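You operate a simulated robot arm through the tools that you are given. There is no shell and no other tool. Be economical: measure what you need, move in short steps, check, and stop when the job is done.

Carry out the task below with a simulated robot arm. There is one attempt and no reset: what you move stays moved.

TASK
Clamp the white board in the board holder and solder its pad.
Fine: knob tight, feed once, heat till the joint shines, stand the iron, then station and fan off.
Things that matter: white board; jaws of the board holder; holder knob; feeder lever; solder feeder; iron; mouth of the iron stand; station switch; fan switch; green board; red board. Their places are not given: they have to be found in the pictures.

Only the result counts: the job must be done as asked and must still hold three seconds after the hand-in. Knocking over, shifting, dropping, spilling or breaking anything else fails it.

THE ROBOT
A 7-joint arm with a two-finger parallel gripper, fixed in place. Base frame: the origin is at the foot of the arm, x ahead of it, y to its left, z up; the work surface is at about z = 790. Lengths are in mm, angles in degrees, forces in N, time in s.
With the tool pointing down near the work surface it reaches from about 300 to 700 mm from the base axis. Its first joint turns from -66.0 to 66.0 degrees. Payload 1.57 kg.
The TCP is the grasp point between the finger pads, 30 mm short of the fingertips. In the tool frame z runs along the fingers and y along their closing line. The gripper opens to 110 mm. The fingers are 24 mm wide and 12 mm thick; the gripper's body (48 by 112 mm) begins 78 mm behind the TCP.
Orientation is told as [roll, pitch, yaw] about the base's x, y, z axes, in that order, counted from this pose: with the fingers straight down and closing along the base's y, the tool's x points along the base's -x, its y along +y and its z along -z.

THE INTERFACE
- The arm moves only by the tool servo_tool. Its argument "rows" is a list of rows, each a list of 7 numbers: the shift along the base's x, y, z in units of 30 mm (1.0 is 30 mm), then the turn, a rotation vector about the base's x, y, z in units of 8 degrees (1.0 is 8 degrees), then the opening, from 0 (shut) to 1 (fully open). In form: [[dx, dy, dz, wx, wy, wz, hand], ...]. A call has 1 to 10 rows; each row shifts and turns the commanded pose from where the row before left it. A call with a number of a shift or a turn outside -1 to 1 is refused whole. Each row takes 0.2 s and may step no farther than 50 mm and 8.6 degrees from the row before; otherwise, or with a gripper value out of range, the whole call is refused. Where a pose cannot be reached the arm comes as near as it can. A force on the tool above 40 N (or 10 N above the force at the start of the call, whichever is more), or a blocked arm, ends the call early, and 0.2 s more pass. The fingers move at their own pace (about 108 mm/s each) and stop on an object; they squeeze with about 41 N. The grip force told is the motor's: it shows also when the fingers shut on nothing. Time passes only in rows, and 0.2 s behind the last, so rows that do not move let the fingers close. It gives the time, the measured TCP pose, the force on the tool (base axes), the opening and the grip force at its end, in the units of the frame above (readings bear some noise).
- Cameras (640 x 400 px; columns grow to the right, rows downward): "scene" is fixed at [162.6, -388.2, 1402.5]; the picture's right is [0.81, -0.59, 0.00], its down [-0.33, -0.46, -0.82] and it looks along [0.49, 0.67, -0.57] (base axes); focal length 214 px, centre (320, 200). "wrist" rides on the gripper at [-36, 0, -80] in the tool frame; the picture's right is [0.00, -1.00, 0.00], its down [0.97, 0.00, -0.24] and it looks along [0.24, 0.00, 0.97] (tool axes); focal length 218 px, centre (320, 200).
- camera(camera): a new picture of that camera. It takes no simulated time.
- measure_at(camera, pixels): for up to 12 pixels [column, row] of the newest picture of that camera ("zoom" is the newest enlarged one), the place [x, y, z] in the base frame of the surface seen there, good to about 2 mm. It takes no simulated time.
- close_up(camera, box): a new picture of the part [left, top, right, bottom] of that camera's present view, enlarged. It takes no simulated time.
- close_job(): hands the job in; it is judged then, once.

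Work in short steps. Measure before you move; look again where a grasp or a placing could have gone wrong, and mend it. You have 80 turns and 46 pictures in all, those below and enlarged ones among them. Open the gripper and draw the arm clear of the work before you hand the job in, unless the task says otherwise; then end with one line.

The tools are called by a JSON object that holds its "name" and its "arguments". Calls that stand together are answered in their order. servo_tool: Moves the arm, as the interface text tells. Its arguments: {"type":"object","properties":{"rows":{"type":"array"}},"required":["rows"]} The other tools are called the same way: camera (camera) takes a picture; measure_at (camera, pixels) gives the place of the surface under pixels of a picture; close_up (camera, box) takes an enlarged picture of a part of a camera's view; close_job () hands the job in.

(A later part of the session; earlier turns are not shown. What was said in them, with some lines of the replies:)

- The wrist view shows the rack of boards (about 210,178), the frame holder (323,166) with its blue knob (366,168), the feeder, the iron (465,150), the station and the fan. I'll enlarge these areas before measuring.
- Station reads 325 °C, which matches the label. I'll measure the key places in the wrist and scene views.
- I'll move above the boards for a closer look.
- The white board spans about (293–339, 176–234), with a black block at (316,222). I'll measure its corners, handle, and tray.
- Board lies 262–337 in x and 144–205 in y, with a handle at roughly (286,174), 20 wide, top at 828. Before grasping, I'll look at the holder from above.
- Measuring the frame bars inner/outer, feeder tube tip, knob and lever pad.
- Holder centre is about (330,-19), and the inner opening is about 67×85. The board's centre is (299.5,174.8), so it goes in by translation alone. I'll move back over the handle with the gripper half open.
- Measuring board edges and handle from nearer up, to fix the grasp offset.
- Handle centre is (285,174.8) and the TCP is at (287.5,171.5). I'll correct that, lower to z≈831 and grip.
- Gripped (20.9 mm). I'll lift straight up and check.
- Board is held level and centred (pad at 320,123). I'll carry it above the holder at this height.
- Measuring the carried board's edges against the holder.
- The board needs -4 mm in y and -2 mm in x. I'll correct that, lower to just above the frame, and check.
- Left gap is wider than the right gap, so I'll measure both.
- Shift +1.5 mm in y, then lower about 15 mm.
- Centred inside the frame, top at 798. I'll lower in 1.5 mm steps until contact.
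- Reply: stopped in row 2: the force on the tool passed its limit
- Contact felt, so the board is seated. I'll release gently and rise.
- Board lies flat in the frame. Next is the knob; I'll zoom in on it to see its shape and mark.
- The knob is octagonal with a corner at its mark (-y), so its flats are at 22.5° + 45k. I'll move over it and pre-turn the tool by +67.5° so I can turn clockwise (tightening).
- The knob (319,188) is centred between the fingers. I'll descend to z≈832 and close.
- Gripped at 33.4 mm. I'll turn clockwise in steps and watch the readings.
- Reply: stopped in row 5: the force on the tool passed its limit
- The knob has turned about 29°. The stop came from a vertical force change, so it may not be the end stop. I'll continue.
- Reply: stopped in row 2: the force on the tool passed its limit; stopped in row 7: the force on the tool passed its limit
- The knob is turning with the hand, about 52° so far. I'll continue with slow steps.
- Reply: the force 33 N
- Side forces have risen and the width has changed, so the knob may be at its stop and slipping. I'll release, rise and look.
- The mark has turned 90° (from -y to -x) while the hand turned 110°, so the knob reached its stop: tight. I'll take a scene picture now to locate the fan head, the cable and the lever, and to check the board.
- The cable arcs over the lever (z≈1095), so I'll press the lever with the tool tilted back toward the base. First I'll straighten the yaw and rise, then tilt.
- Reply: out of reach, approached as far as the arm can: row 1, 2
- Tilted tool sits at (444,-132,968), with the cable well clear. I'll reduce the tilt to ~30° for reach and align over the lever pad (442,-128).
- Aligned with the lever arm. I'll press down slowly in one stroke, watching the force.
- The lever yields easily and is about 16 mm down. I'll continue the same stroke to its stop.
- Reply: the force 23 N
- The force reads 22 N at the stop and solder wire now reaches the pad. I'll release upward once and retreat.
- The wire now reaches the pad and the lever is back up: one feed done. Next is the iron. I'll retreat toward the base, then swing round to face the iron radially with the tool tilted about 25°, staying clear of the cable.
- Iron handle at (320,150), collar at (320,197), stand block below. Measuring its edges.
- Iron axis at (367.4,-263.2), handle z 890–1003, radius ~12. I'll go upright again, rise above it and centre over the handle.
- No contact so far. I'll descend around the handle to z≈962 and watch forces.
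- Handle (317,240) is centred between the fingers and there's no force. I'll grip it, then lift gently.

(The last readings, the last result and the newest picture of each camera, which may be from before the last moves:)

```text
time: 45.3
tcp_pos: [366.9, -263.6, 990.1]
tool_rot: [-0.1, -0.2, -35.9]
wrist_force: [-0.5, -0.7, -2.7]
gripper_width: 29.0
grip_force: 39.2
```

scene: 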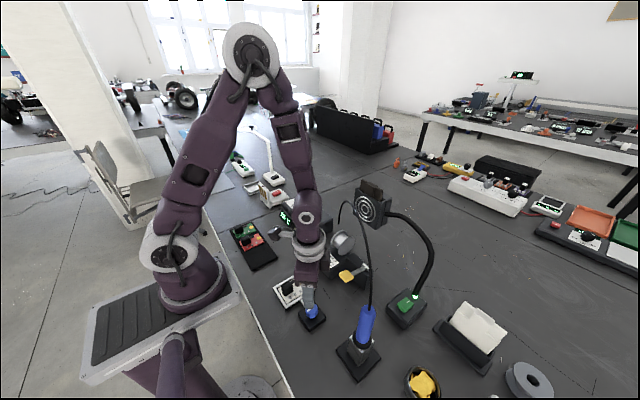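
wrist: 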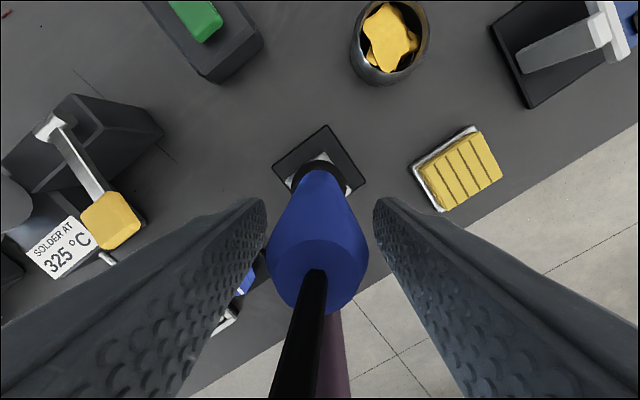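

Gripped (29 mm) and lifting freely. I'll rise another ~90 mm to clear the stand and check the scene.

{"name": "servo_tool", "arguments": {"rows": [[0, 0, 0.6, 0, 0, 0, 0], [0, 0, 0.8, 0, 0, 0, 0], [0, 0, 0.8, 0, 0, 0, 0], [0, 0, 0.8, 0, 0, 0, 0], [0, 0, 0, 0, 0, 0, 0]]}}

{"name": "close_up", "arguments": {"camera": "scene", "box": [260, 180, 450, 390]}}

```text
time: 46.5
tcp_pos: [367.3, -266.0, 1081.8]
tool_rot: [0.0, -0.1, -35.9]
wrist_force: [-0.1, 0.6, -1.3]
gripper_width: 28.9
grip_force: 38.4
```

```text
1.90 times, centred on (355, 285) of scene
```

zoom: 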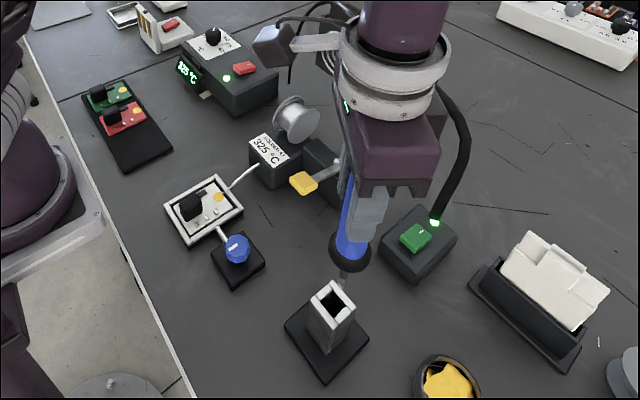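

The iron is out, and its tip shows near zoom (345,288) behind the stand mouth (331,300). Measuring the tip, collar and mouth.

{"name": "measure_at", "arguments": {"camera": "zoom", "pixels": [[349, 258], [346, 270], [345, 280], [343, 276], [346, 284], [311, 300], [333, 283], [354, 305], [333, 323], [334, 303], [219, 196], [228, 185]]}}

```text
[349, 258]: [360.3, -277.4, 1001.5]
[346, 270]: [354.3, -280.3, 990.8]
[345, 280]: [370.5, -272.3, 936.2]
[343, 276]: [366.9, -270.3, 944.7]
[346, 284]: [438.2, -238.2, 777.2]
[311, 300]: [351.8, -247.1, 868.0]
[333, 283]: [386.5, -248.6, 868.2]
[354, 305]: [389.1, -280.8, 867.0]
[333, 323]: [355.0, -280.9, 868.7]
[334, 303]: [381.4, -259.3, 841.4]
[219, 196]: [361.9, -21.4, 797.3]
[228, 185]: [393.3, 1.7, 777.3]
```

Tip is about 150 mm below the TCP and the mouth centre is (370.5,-264.4). I'll carry the iron over to above the pad (360.5,-20.5), staying high.

{"name": "servo_tool", "arguments": {"rows": [[-0.02, 0.9, 0, 0, 0, 0, 0], [-0.02, 0.9, 0, 0, 0, 0, 0], [-0.02, 0.9, 0, 0, 0, 0, 0], [-0.02, 0.9, 0, 0, 0, 0, 0], [-0.02, 0.9, 0, 0, 0, 0, 0], [-0.02, 0.9, -0.3, 0, 0, 0, 0], [-0.02, 0.9, -0.7, 0, 0, 0, 0], [-0.02, 0.9, -0.7, 0, 0, 0, 0], [-0.02, 0.93, -0.7, 0, 0, 0, 0], [0, 0, -0.5, 0, 0, 0, 0]]}}

{"name": "servo_tool", "arguments": {"rows": [[0, 0, 0, 0, 0, 0, 0]]}}

{"name": "close_up", "arguments": {"camera": "scene", "box": [260, 210, 360, 310]}}

```text
time: 48.7
tcp_pos: [362.5, -17.8, 994.3]
tool_rot: [0.0, -0.2, -36.0]
wrist_force: [0.3, -0.3, -2.4]
gripper_width: 28.8
grip_force: 38.7
```

```text
time: 49.1
tcp_pos: [363.7, -19.8, 993.9]
tool_rot: [-0.1, -0.2, -35.9]
wrist_force: [0.7, -0.8, -1.3]
gripper_width: 28.9
grip_force: 38.7
```

```text
4.00 times, centred on (310, 260) of scene
```

zoom: 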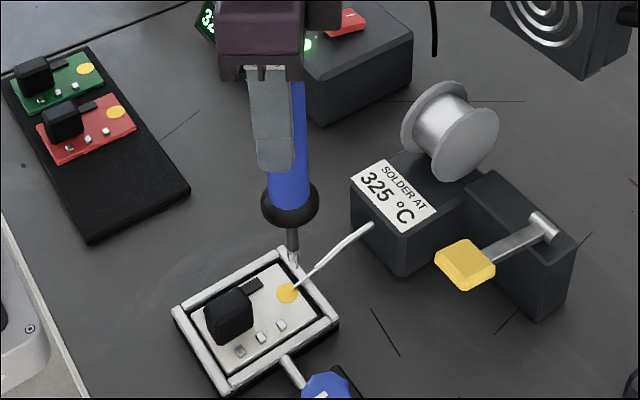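

The tip appears at zoom (294,264), just above the pad (287,293). I'll measure both.

{"name": "measure_at", "arguments": {"camera": "zoom", "pixels": [[294, 262], [293, 256], [292, 240], [292, 230], [287, 293], [283, 297], [293, 289], [300, 282], [287, 286], [295, 265]]}}

```text
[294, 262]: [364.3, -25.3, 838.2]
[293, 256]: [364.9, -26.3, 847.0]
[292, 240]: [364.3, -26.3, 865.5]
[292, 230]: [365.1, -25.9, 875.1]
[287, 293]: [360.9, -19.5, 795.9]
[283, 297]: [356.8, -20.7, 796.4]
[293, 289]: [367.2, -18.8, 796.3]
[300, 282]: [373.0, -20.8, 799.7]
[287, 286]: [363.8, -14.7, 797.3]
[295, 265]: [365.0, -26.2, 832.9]
```

Tip at about (366,-23,832) and pad centre at (360.7,-20,797). I'll shift by (-5,+3) and lower 28 mm, then check.

{"name": "servo_tool", "arguments": {"rows": [[-0.17, 0.1, 0, 0, 0, 0, 0], [0, 0, -0.4, 0, 0, 0, 0], [0, 0, -0.3, 0, 0, 0, 0], [0, 0, -0.23, 0, 0, 0, 0], [0, 0, 0, 0, 0, 0, 0]]}}

{"name": "close_up", "arguments": {"camera": "scene", "box": [285, 250, 345, 300]}}

```text
time: 50.3
tcp_pos: [358.2, -16.1, 965.4]
tool_rot: [-0.2, -0.3, -36.0]
wrist_force: [0.1, -0.3, -2.8]
gripper_width: 28.9
grip_force: 38.6
```

```text
8.00 times, centred on (315, 275) of scene
```

zoom: 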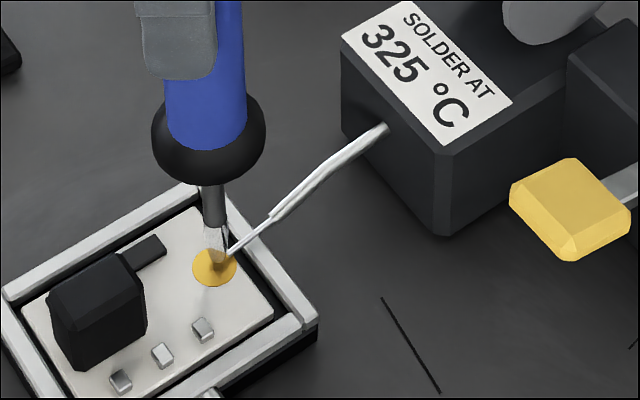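

The tip is just over the pad near the wire end. Measuring the remaining gap.

{"name": "measure_at", "arguments": {"camera": "zoom", "pixels": [[216, 235], [216, 245], [217, 252], [218, 259], [219, 264], [213, 268], [230, 268], [200, 265], [213, 283], [213, 252]]}}

```text
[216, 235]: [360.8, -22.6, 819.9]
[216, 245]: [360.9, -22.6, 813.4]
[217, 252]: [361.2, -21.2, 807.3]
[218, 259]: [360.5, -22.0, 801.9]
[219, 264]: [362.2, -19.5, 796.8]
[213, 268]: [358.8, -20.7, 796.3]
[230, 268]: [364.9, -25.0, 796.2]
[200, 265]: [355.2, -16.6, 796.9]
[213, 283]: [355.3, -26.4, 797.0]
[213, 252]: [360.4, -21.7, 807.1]
```

The tip is about 3–4 mm above the pad. I'll lower gently to contact and hold.

{"name": "servo_tool", "arguments": {"rows": [[0, 0, -0.05, 0, 0, 0, 0], [0, 0, -0.04, 0, 0, 0, 0], [0, 0, -0.03, 0, 0, 0, 0], [0, 0, 0, 0, 0, 0, 0], [0, 0, 0, 0, 0, 0, 0]]}}

{"name": "close_up", "arguments": {"camera": "scene", "box": [285, 250, 345, 300]}}

```text
time: 51.5
tcp_pos: [358.5, -16.9, 962.4]
tool_rot: [0.0, -0.2, -36.1]
wrist_force: [0.4, -0.7, -2.4]
gripper_width: 28.6
grip_force: 38.7
```

```text
8.00 times, centred on (315, 275) of scene
```

zoom: 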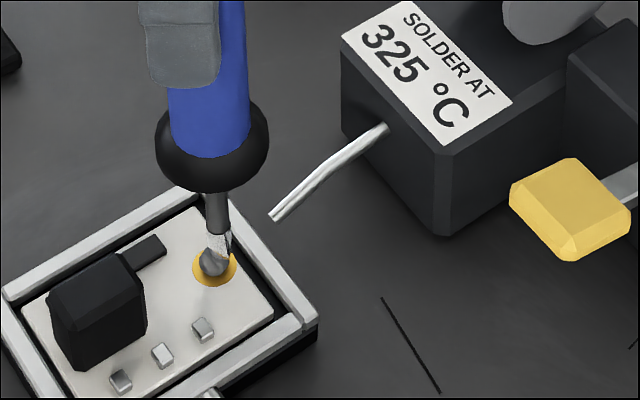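

The wire has melted into a dull gray blob under the tip. I'll hold a moment and check for shine.

{"name": "servo_tool", "arguments": {"rows": [[0, 0, 0, 0, 0, 0, 0], [0, 0, 0, 0, 0, 0, 0], [0, 0, 0, 0, 0, 0, 0]]}}

{"name": "close_up", "arguments": {"camera": "scene", "box": [295, 265, 331, 295]}}

```text
time: 52.3
tcp_pos: [358.2, -17.4, 962.7]
tool_rot: [-0.1, -0.2, -36.1]
wrist_force: [0.1, -0.9, -1.3]
gripper_width: 28.6
grip_force: 38.2
```

```text
13.33 times, centred on (313, 280) of scene
```

zoom: 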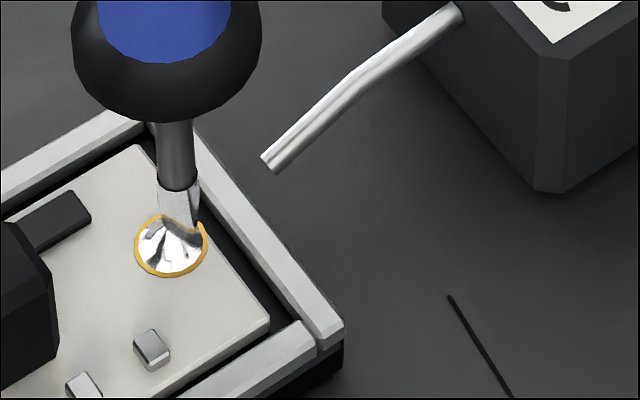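

The joint shines. I'll lift immediately and carry the iron back toward the stand by the reverse path.

{"name": "servo_tool", "arguments": {"rows": [[0, 0, 0.8, 0, 0, 0, 0], [0, 0, 1, 0, 0, 0, 0], [0, 0, 1, 0, 0, 0, 0], [0, 0, 1, 0, 0, 0, 0], [0.05, -1, 0.15, 0, 0, 0, 0], [0.05, -1, 0, 0, 0, 0, 0], [0.05, -1, 0, 0, 0, 0, 0], [0.05, -1, 0, 0, 0, 0, 0], [0.05, -1, 0, 0, 0, 0, 0], [0.05, -1, 0, 0, 0, 0, 0]]}}

{"name": "servo_tool", "arguments": {"rows": [[0.05, -1, 0, 0, 0, 0, 0], [0, -0.9, 0, 0, 0, 0, 0], [0, -0.33, 0, 0, 0, 0, 0], [0, 0, 0, 0, 0, 0, 0], [0, 0, 0, 0, 0, 0, 0]]}}

{"name": "close_up", "arguments": {"camera": "scene", "box": [270, 260, 430, 390]}}

```text
time: 54.5
tcp_pos: [368.4, -194.7, 1083.3]
tool_rot: [-0.2, -0.1, -35.9]
wrist_force: [0.2, -0.3, -2.0]
gripper_width: 28.8
grip_force: 39.0
```

```text
time: 55.7
tcp_pos: [370.4, -262.5, 1080.8]
tool_rot: [0.0, -0.2, -35.9]
wrist_force: [0.5, -0.1, -2.5]
gripper_width: 29.1
grip_force: 39.0
```

```text
3.08 times, centred on (350, 325) of scene
```

zoom: 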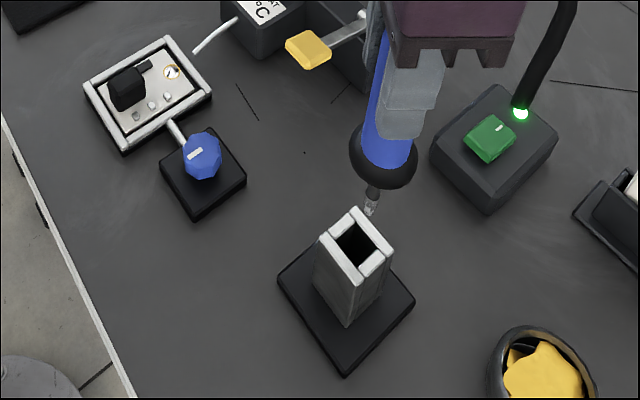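

Joint is shiny and the board is still clamped. Measuring the iron shaft against the mouth.

{"name": "measure_at", "arguments": {"camera": "zoom", "pixels": [[372, 196], [370, 205], [370, 211], [373, 190], [319, 240], [356, 209], [391, 249], [358, 282], [355, 240]]}}

```text
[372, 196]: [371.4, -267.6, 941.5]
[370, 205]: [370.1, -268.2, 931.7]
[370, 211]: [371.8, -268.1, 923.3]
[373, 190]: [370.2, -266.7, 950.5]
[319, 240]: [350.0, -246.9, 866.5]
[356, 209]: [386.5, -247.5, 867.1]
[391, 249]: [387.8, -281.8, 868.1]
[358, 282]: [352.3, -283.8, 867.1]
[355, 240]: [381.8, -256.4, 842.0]
```

Mouth centre is (369.2,-265) and the shaft axis is about (372.5,-265). I'll shift x -3 mm and descend into the mouth.

{"name": "servo_tool", "arguments": {"rows": [[-0.1, 0, -0.2, 0, 0, 0, 0], [0, 0, -0.7, 0, 0, 0, 0], [0, 0, -0.7, 0, 0, 0, 0], [0, 0, -0.7, 0, 0, 0, 0], [0, 0, -0.7, 0, 0, 0, 0], [0, 0, -0.5, 0, 0, 0, 0], [0, 0, -0.2, 0, 0, 0, 0], [0, 0, 0, 0, 0, 0, 0]]}}

```text
time: 57.5
tcp_pos: [364.2, -261.6, 970.6]
tool_rot: [-0.1, 0.0, -36.0]
wrist_force: [-0.3, 0.1, -2.1]
gripper_width: 29.0
grip_force: 38.6
```

Inside with no side force. I'll lower the last ~9 mm gently until the weight is taken.

{"name": "servo_tool", "arguments": {"rows": [[0, 0, -0.1, 0, 0, 0, 0], [0, 0, -0.08, 0, 0, 0, 0], [0, 0, -0.06, 0, 0, 0, 0], [0, 0, -0.04, 0, 0, 0, 0], [0, 0, -0.04, 0, 0, 0, 0], [0, 0, 0, 0, 0, 0, 0]]}}

```text
time: 58.8
tcp_pos: [366.0, -261.8, 962.0]
tool_rot: [-0.1, -0.2, -36.0]
wrist_force: [-2.7, 3.1, 12.1]
gripper_width: 28.8
grip_force: 38.6
stopped in row 6: the force on the tool passed its limit (the readings are from after the stop); the commanded pose is now the measured one
```

Seated (12 N upward, same height as before). I'll open only partway, then rise straight up.

{"name": "servo_tool", "arguments": {"rows": [[0, 0, 0, 0, 0, 0, 0.35], [0, 0, 0, 0, 0, 0, 0.5], [0, 0, 0, 0, 0, 0, 0.5], [0, 0, 0.4, 0, 0, 0, 0.5], [0, 0, 0.8, 0, 0, 0, 0.5], [0, 0, 1, 0, 0, 0, 0.5], [0, 0, 1, 0, 0, 0, 0.5], [0, 0, 0.6, 0, 0, 0, 0.5], [0, 0, 0, 0, 0, 0, 0.5]]}}

{"name": "camera", "arguments": {"camera": "wrist"}}

```text
time: 60.8
tcp_pos: [366.2, -262.3, 1075.1]
tool_rot: [0.0, -0.2, -35.9]
wrist_force: [0.2, -0.7, -0.6]
gripper_width: 54.9
grip_force: 0.0
```

```text
7 pictures are left
```

wrist: 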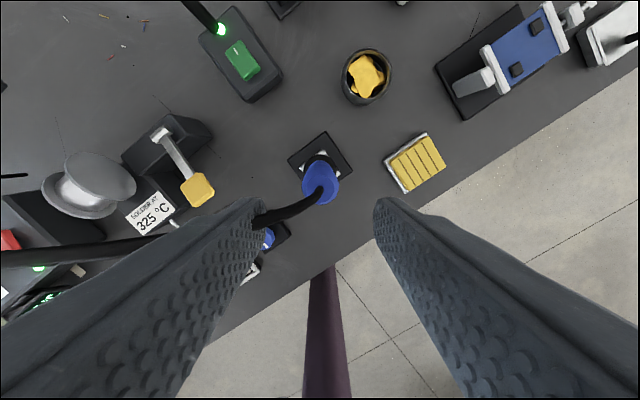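

The iron stands in its stand. Now the fan switch: the green rocker at (242,59). Enlarging and measuring its two ends.

{"name": "close_up", "arguments": {"camera": "wrist", "box": [195, 10, 285, 110]}}

{"name": "measure_at", "arguments": {"camera": "zoom", "pixels": [[280, 140], [300, 165], [330, 200], [350, 230], [370, 260], [385, 285], [290, 220], [390, 190], [330, 150], [430, 290], [230, 170], [320, 330]]}}

```text
4.00 times, centred on (240, 60) of wrist
```

zoom: 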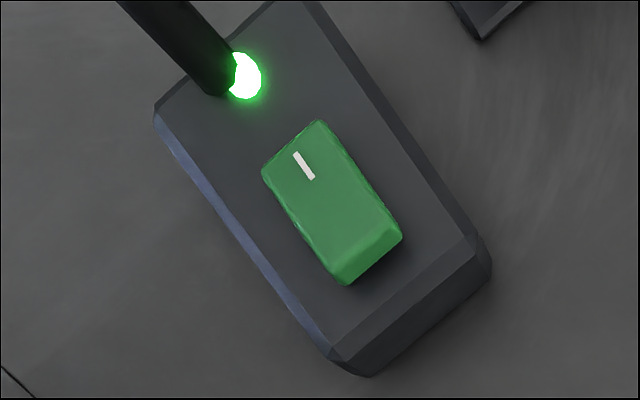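

```text
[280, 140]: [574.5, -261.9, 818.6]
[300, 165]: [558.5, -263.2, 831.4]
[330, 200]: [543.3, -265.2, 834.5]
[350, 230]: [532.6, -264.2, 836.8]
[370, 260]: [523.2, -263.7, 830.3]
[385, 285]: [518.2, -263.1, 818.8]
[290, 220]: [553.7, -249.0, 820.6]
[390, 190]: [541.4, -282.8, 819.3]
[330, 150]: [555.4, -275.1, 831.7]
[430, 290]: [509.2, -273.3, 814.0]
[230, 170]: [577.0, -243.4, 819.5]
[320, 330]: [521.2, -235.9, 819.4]
```

The fan rocker's marked end (x≈558, z 831) is pressed and the plain end (x≈530, z 837) is raised, so it's ON. I'll press at (526,-264.5) with closed fingers, first moving above it at yaw 0.

{"name": "servo_tool", "arguments": {"rows": [[0.6, 0, 0, 0, 0, 0.75, 0.5], [0.9, 0, 0, 0, 0, 0.75, 0.5], [0.95, 0, 0, 0, 0, 0.75, 0], [0.95, 0, -0.2, 0, 0, 0.75, 0], [0.95, -0.05, -0.6, 0, 0, 0.75, 0], [0.97, 0, -1, 0, 0, 0.75, 0], [0, 0, -1, 0, 0, 0, 0], [0, 0, -1, 0, 0, 0, 0], [0, 0, -1, 0, 0, 0, 0], [0, 0, -1, 0, 0, 0, 0]]}}

{"name": "servo_tool", "arguments": {"rows": [[0, 0, 0, 0, 0, 0, 0]]}}

```text
time: 63.0
tcp_pos: [528.6, -263.9, 902.8]
tool_rot: [-0.2, -0.2, 0.2]
wrist_force: [-0.1, 0.1, -0.3]
gripper_width: 0.0
grip_force: 21.3
```

```text
time: 63.4
tcp_pos: [527.7, -264.4, 902.7]
tool_rot: [-0.1, -0.2, 0.1]
wrist_force: [-0.4, 0.2, 0.1]
gripper_width: 0.0
grip_force: 21.0
```

Above the raised end. I'll shift -2 mm in x and press down in small steps.

{"name": "servo_tool", "arguments": {"rows": [[-0.08, 0, -0.5, 0, 0, 0, 0], [0, 0, -0.5, 0, 0, 0, 0], [0, 0, -0.15, 0, 0, 0, 0], [0, 0, -0.1, 0, 0, 0, 0], [0, 0, -0.1, 0, 0, 0, 0], [0, 0, -0.1, 0, 0, 0, 0], [0, 0, 0, 0, 0, 0, 0]]}}

```text
time: 64.8
tcp_pos: [523.7, -263.7, 863.6]
tool_rot: [-0.2, -0.4, -0.1]
wrist_force: [-6.5, 4.4, 12.1]
gripper_width: 0.0
grip_force: 20.9
stopped in row 6: the force on the tool passed its limit (the readings are from after the stop); the commanded pose is now the measured one
```

Pressed until the force limit. I'll rise and check the fan's light and rocker.

{"name": "servo_tool", "arguments": {"rows": [[0, 0, 0.6, 0, 0, 0, 0], [0, 0, 1, 0, 0, 0, 0], [0, 0, 1, 0, 0, 0, 0], [0, 0, 1, 0, 0, 0, 0], [0, 0, 0, 0, 0, 0, 0]]}}

{"name": "camera", "arguments": {"camera": "wrist"}}

```text
time: 66.0
tcp_pos: [524.3, -263.2, 968.4]
tool_rot: [-0.1, -0.2, 0.0]
wrist_force: [1.5, -0.4, -0.5]
gripper_width: 0.0
grip_force: 21.3
```

```text
5 pictures are left
```

wrist: 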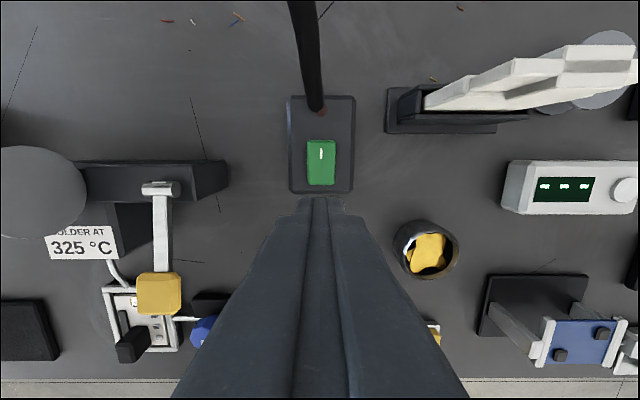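

The fan's light is out, so it's off. Next is the station switch. I'll travel at z≈1000, pulled back in x to stay clear of the fan head.

{"name": "servo_tool", "arguments": {"rows": [[-0.9, 0.3, 0.5, 0, 0, 0, 0], [-0.9, 0.8, 0.5, 0, 0, 0, 0], [0, 1, 0, 0, 0, 0, 0], [0, 1, 0, 0, 0, 0, 0], [0, 1, 0, 0, 0, 0, 0], [0, 1, 0, 0, 0, 0, 0], [0, 1, 0, 0, 0, 0, 0], [0, 1, 0, 0, 0, 0, 0], [0, 1, 0, 0, 0, 0, 0], [0, 1, 0, 0, 0, 0, 0]]}}

{"name": "servo_tool", "arguments": {"rows": [[0, 1, 0, 0, 0, 0, 0], [0, 1, 0, 0, 0, 0, 0], [0, 1, 0, 0, 0, 0, 0], [0.5, 1, 0, 0, 0, 0, 0], [0.6, 1, 0, 0, 0, 0, 0], [0.6, 0.3, 0, 0, 0, 0, 0], [0, 0, 0, 0, 0, 0, 0], [0, 0, 0, 0, 0, 0, 0]]}}

{"name": "camera", "arguments": {"camera": "wrist"}}

```text
time: 68.2
tcp_pos: [469.1, 5.0, 998.5]
tool_rot: [-0.2, -0.4, 0.1]
wrist_force: [0.2, -0.5, 0.7]
gripper_width: 0.0
grip_force: 21.2
```

```text
time: 70.0
tcp_pos: [522.2, 167.2, 1000.2]
tool_rot: [-0.3, -0.2, 0.1]
wrist_force: [0.2, 0.1, -0.1]
gripper_width: 0.0
grip_force: 21.5
```

```text
4 pictures are left
```

wrist: 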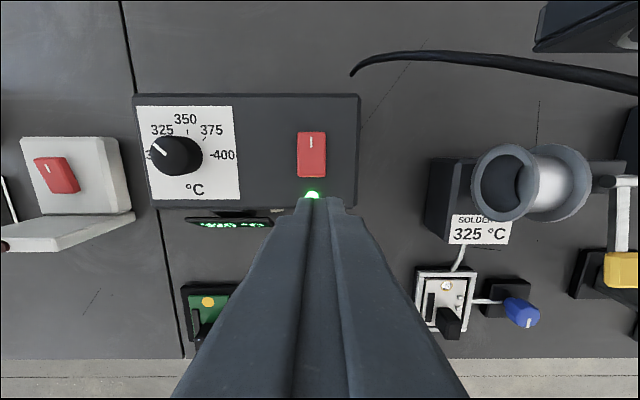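

Red rocker at (311,155), mark on its +x end. Measuring along its length.

{"name": "measure_at", "arguments": {"camera": "wrist", "pixels": [[311, 135], [311, 143], [311, 150], [311, 158], [311, 165], [311, 172], [311, 176], [300, 160], [323, 160], [311, 184], [340, 160]]}}

```text
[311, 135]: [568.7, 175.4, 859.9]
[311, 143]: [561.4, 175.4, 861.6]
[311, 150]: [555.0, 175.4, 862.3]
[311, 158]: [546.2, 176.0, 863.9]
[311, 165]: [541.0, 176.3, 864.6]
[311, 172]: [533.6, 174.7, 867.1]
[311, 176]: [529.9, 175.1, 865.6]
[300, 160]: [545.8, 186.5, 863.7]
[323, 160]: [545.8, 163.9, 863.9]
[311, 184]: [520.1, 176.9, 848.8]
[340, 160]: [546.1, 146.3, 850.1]
```

The raised end is at x≈530, y 175, z 867. I'll align to (530,175) and press.

{"name": "servo_tool", "arguments": {"rows": [[0.25, 0.27, -0.8, 0, 0, 0, 0], [0, 0, -0.9, 0, 0, 0, 0], [0, 0, -0.9, 0, 0, 0, 0], [0, 0, -0.6, 0, 0, 0, 0], [0, 0, -0.15, 0, 0, 0, 0], [0, 0, -0.1, 0, 0, 0, 0], [0, 0, -0.1, 0, 0, 0, 0], [0, 0, -0.1, 0, 0, 0, 0], [0, 0, 0, 0, 0, 0, 0]]}}

```text
time: 71.9
tcp_pos: [529.9, 176.7, 892.5]
tool_rot: [-0.2, -0.4, 0.0]
wrist_force: [-7.8, -2.4, 14.0]
gripper_width: 0.1
grip_force: 20.8
stopped in row 9: the force on the tool passed its limit (the readings are from after the stop); the commanded pose is now the measured one
```

Pressed similarly to the fan switch. I'll rise, retreat and check.

{"name": "servo_tool", "arguments": {"rows": [[0, 0, 0.6, 0, 0, 0, 0], [0, 0, 1, 0, 0, 0, 0], [0, 0, 1, 0, 0, 0, 0], [0, 0, 1, 0, 0, 0, 0], [-0.8, 0.5, 1, 0, 0, 0, 0.3], [-0.8, 0.5, 1, 0, 0, 0, 0.5], [-0.8, 0.5, 1, 0, 0, 0, 0.5], [-0.8, 0.5, 0.5, 0, 0, 0, 0.5], [0, 0, 0, 0, 0, 0, 0.5]]}}

{"name": "close_up", "arguments": {"camera": "scene", "box": [220, 180, 440, 390]}}

```text
time: 73.9
tcp_pos: [433.6, 237.7, 1103.5]
tool_rot: [-0.2, -0.4, 0.1]
wrist_force: [-0.1, 0.0, 0.5]
gripper_width: 55.2
grip_force: 0.1
```

```text
1.90 times, centred on (330, 285) of scene
```

zoom: 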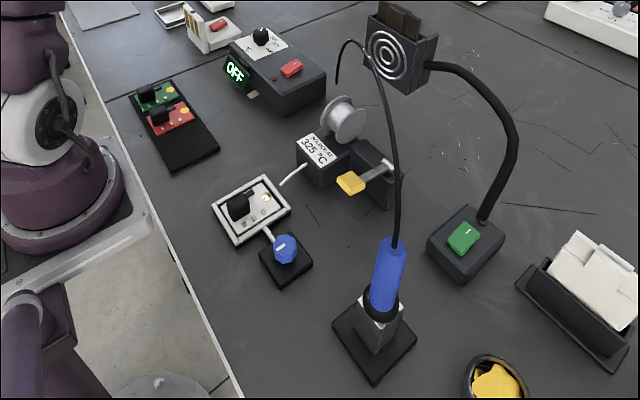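

The station shows OFF, the fan light is out and the iron is standing. One last close look at the joint and knob.

{"name": "close_up", "arguments": {"camera": "scene", "box": [285, 262, 345, 312]}}

```text
8.00 times, centred on (315, 287) of scene
```

zoom: 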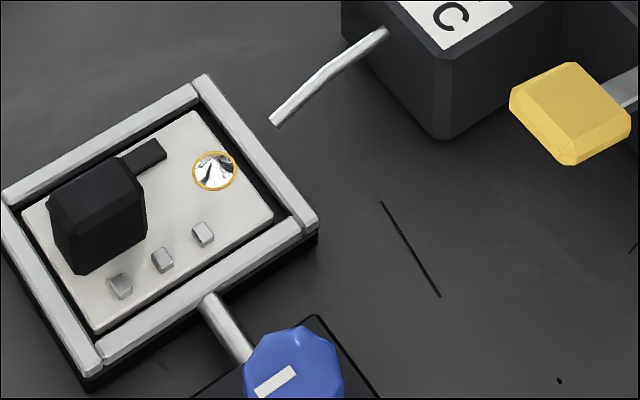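

The joint is shiny, the board is in the jaws and the knob is at its stop. The arm is clear with the gripper open, so I'm handing in.

{"name": "close_job", "arguments": {}}

```text
The job is handed in.
```

The white board is clamped in the holder with the knob turned to its stop. The solder was fed once and the joint heated until it shone. The iron is back in its stand, and the station and fan are both off.
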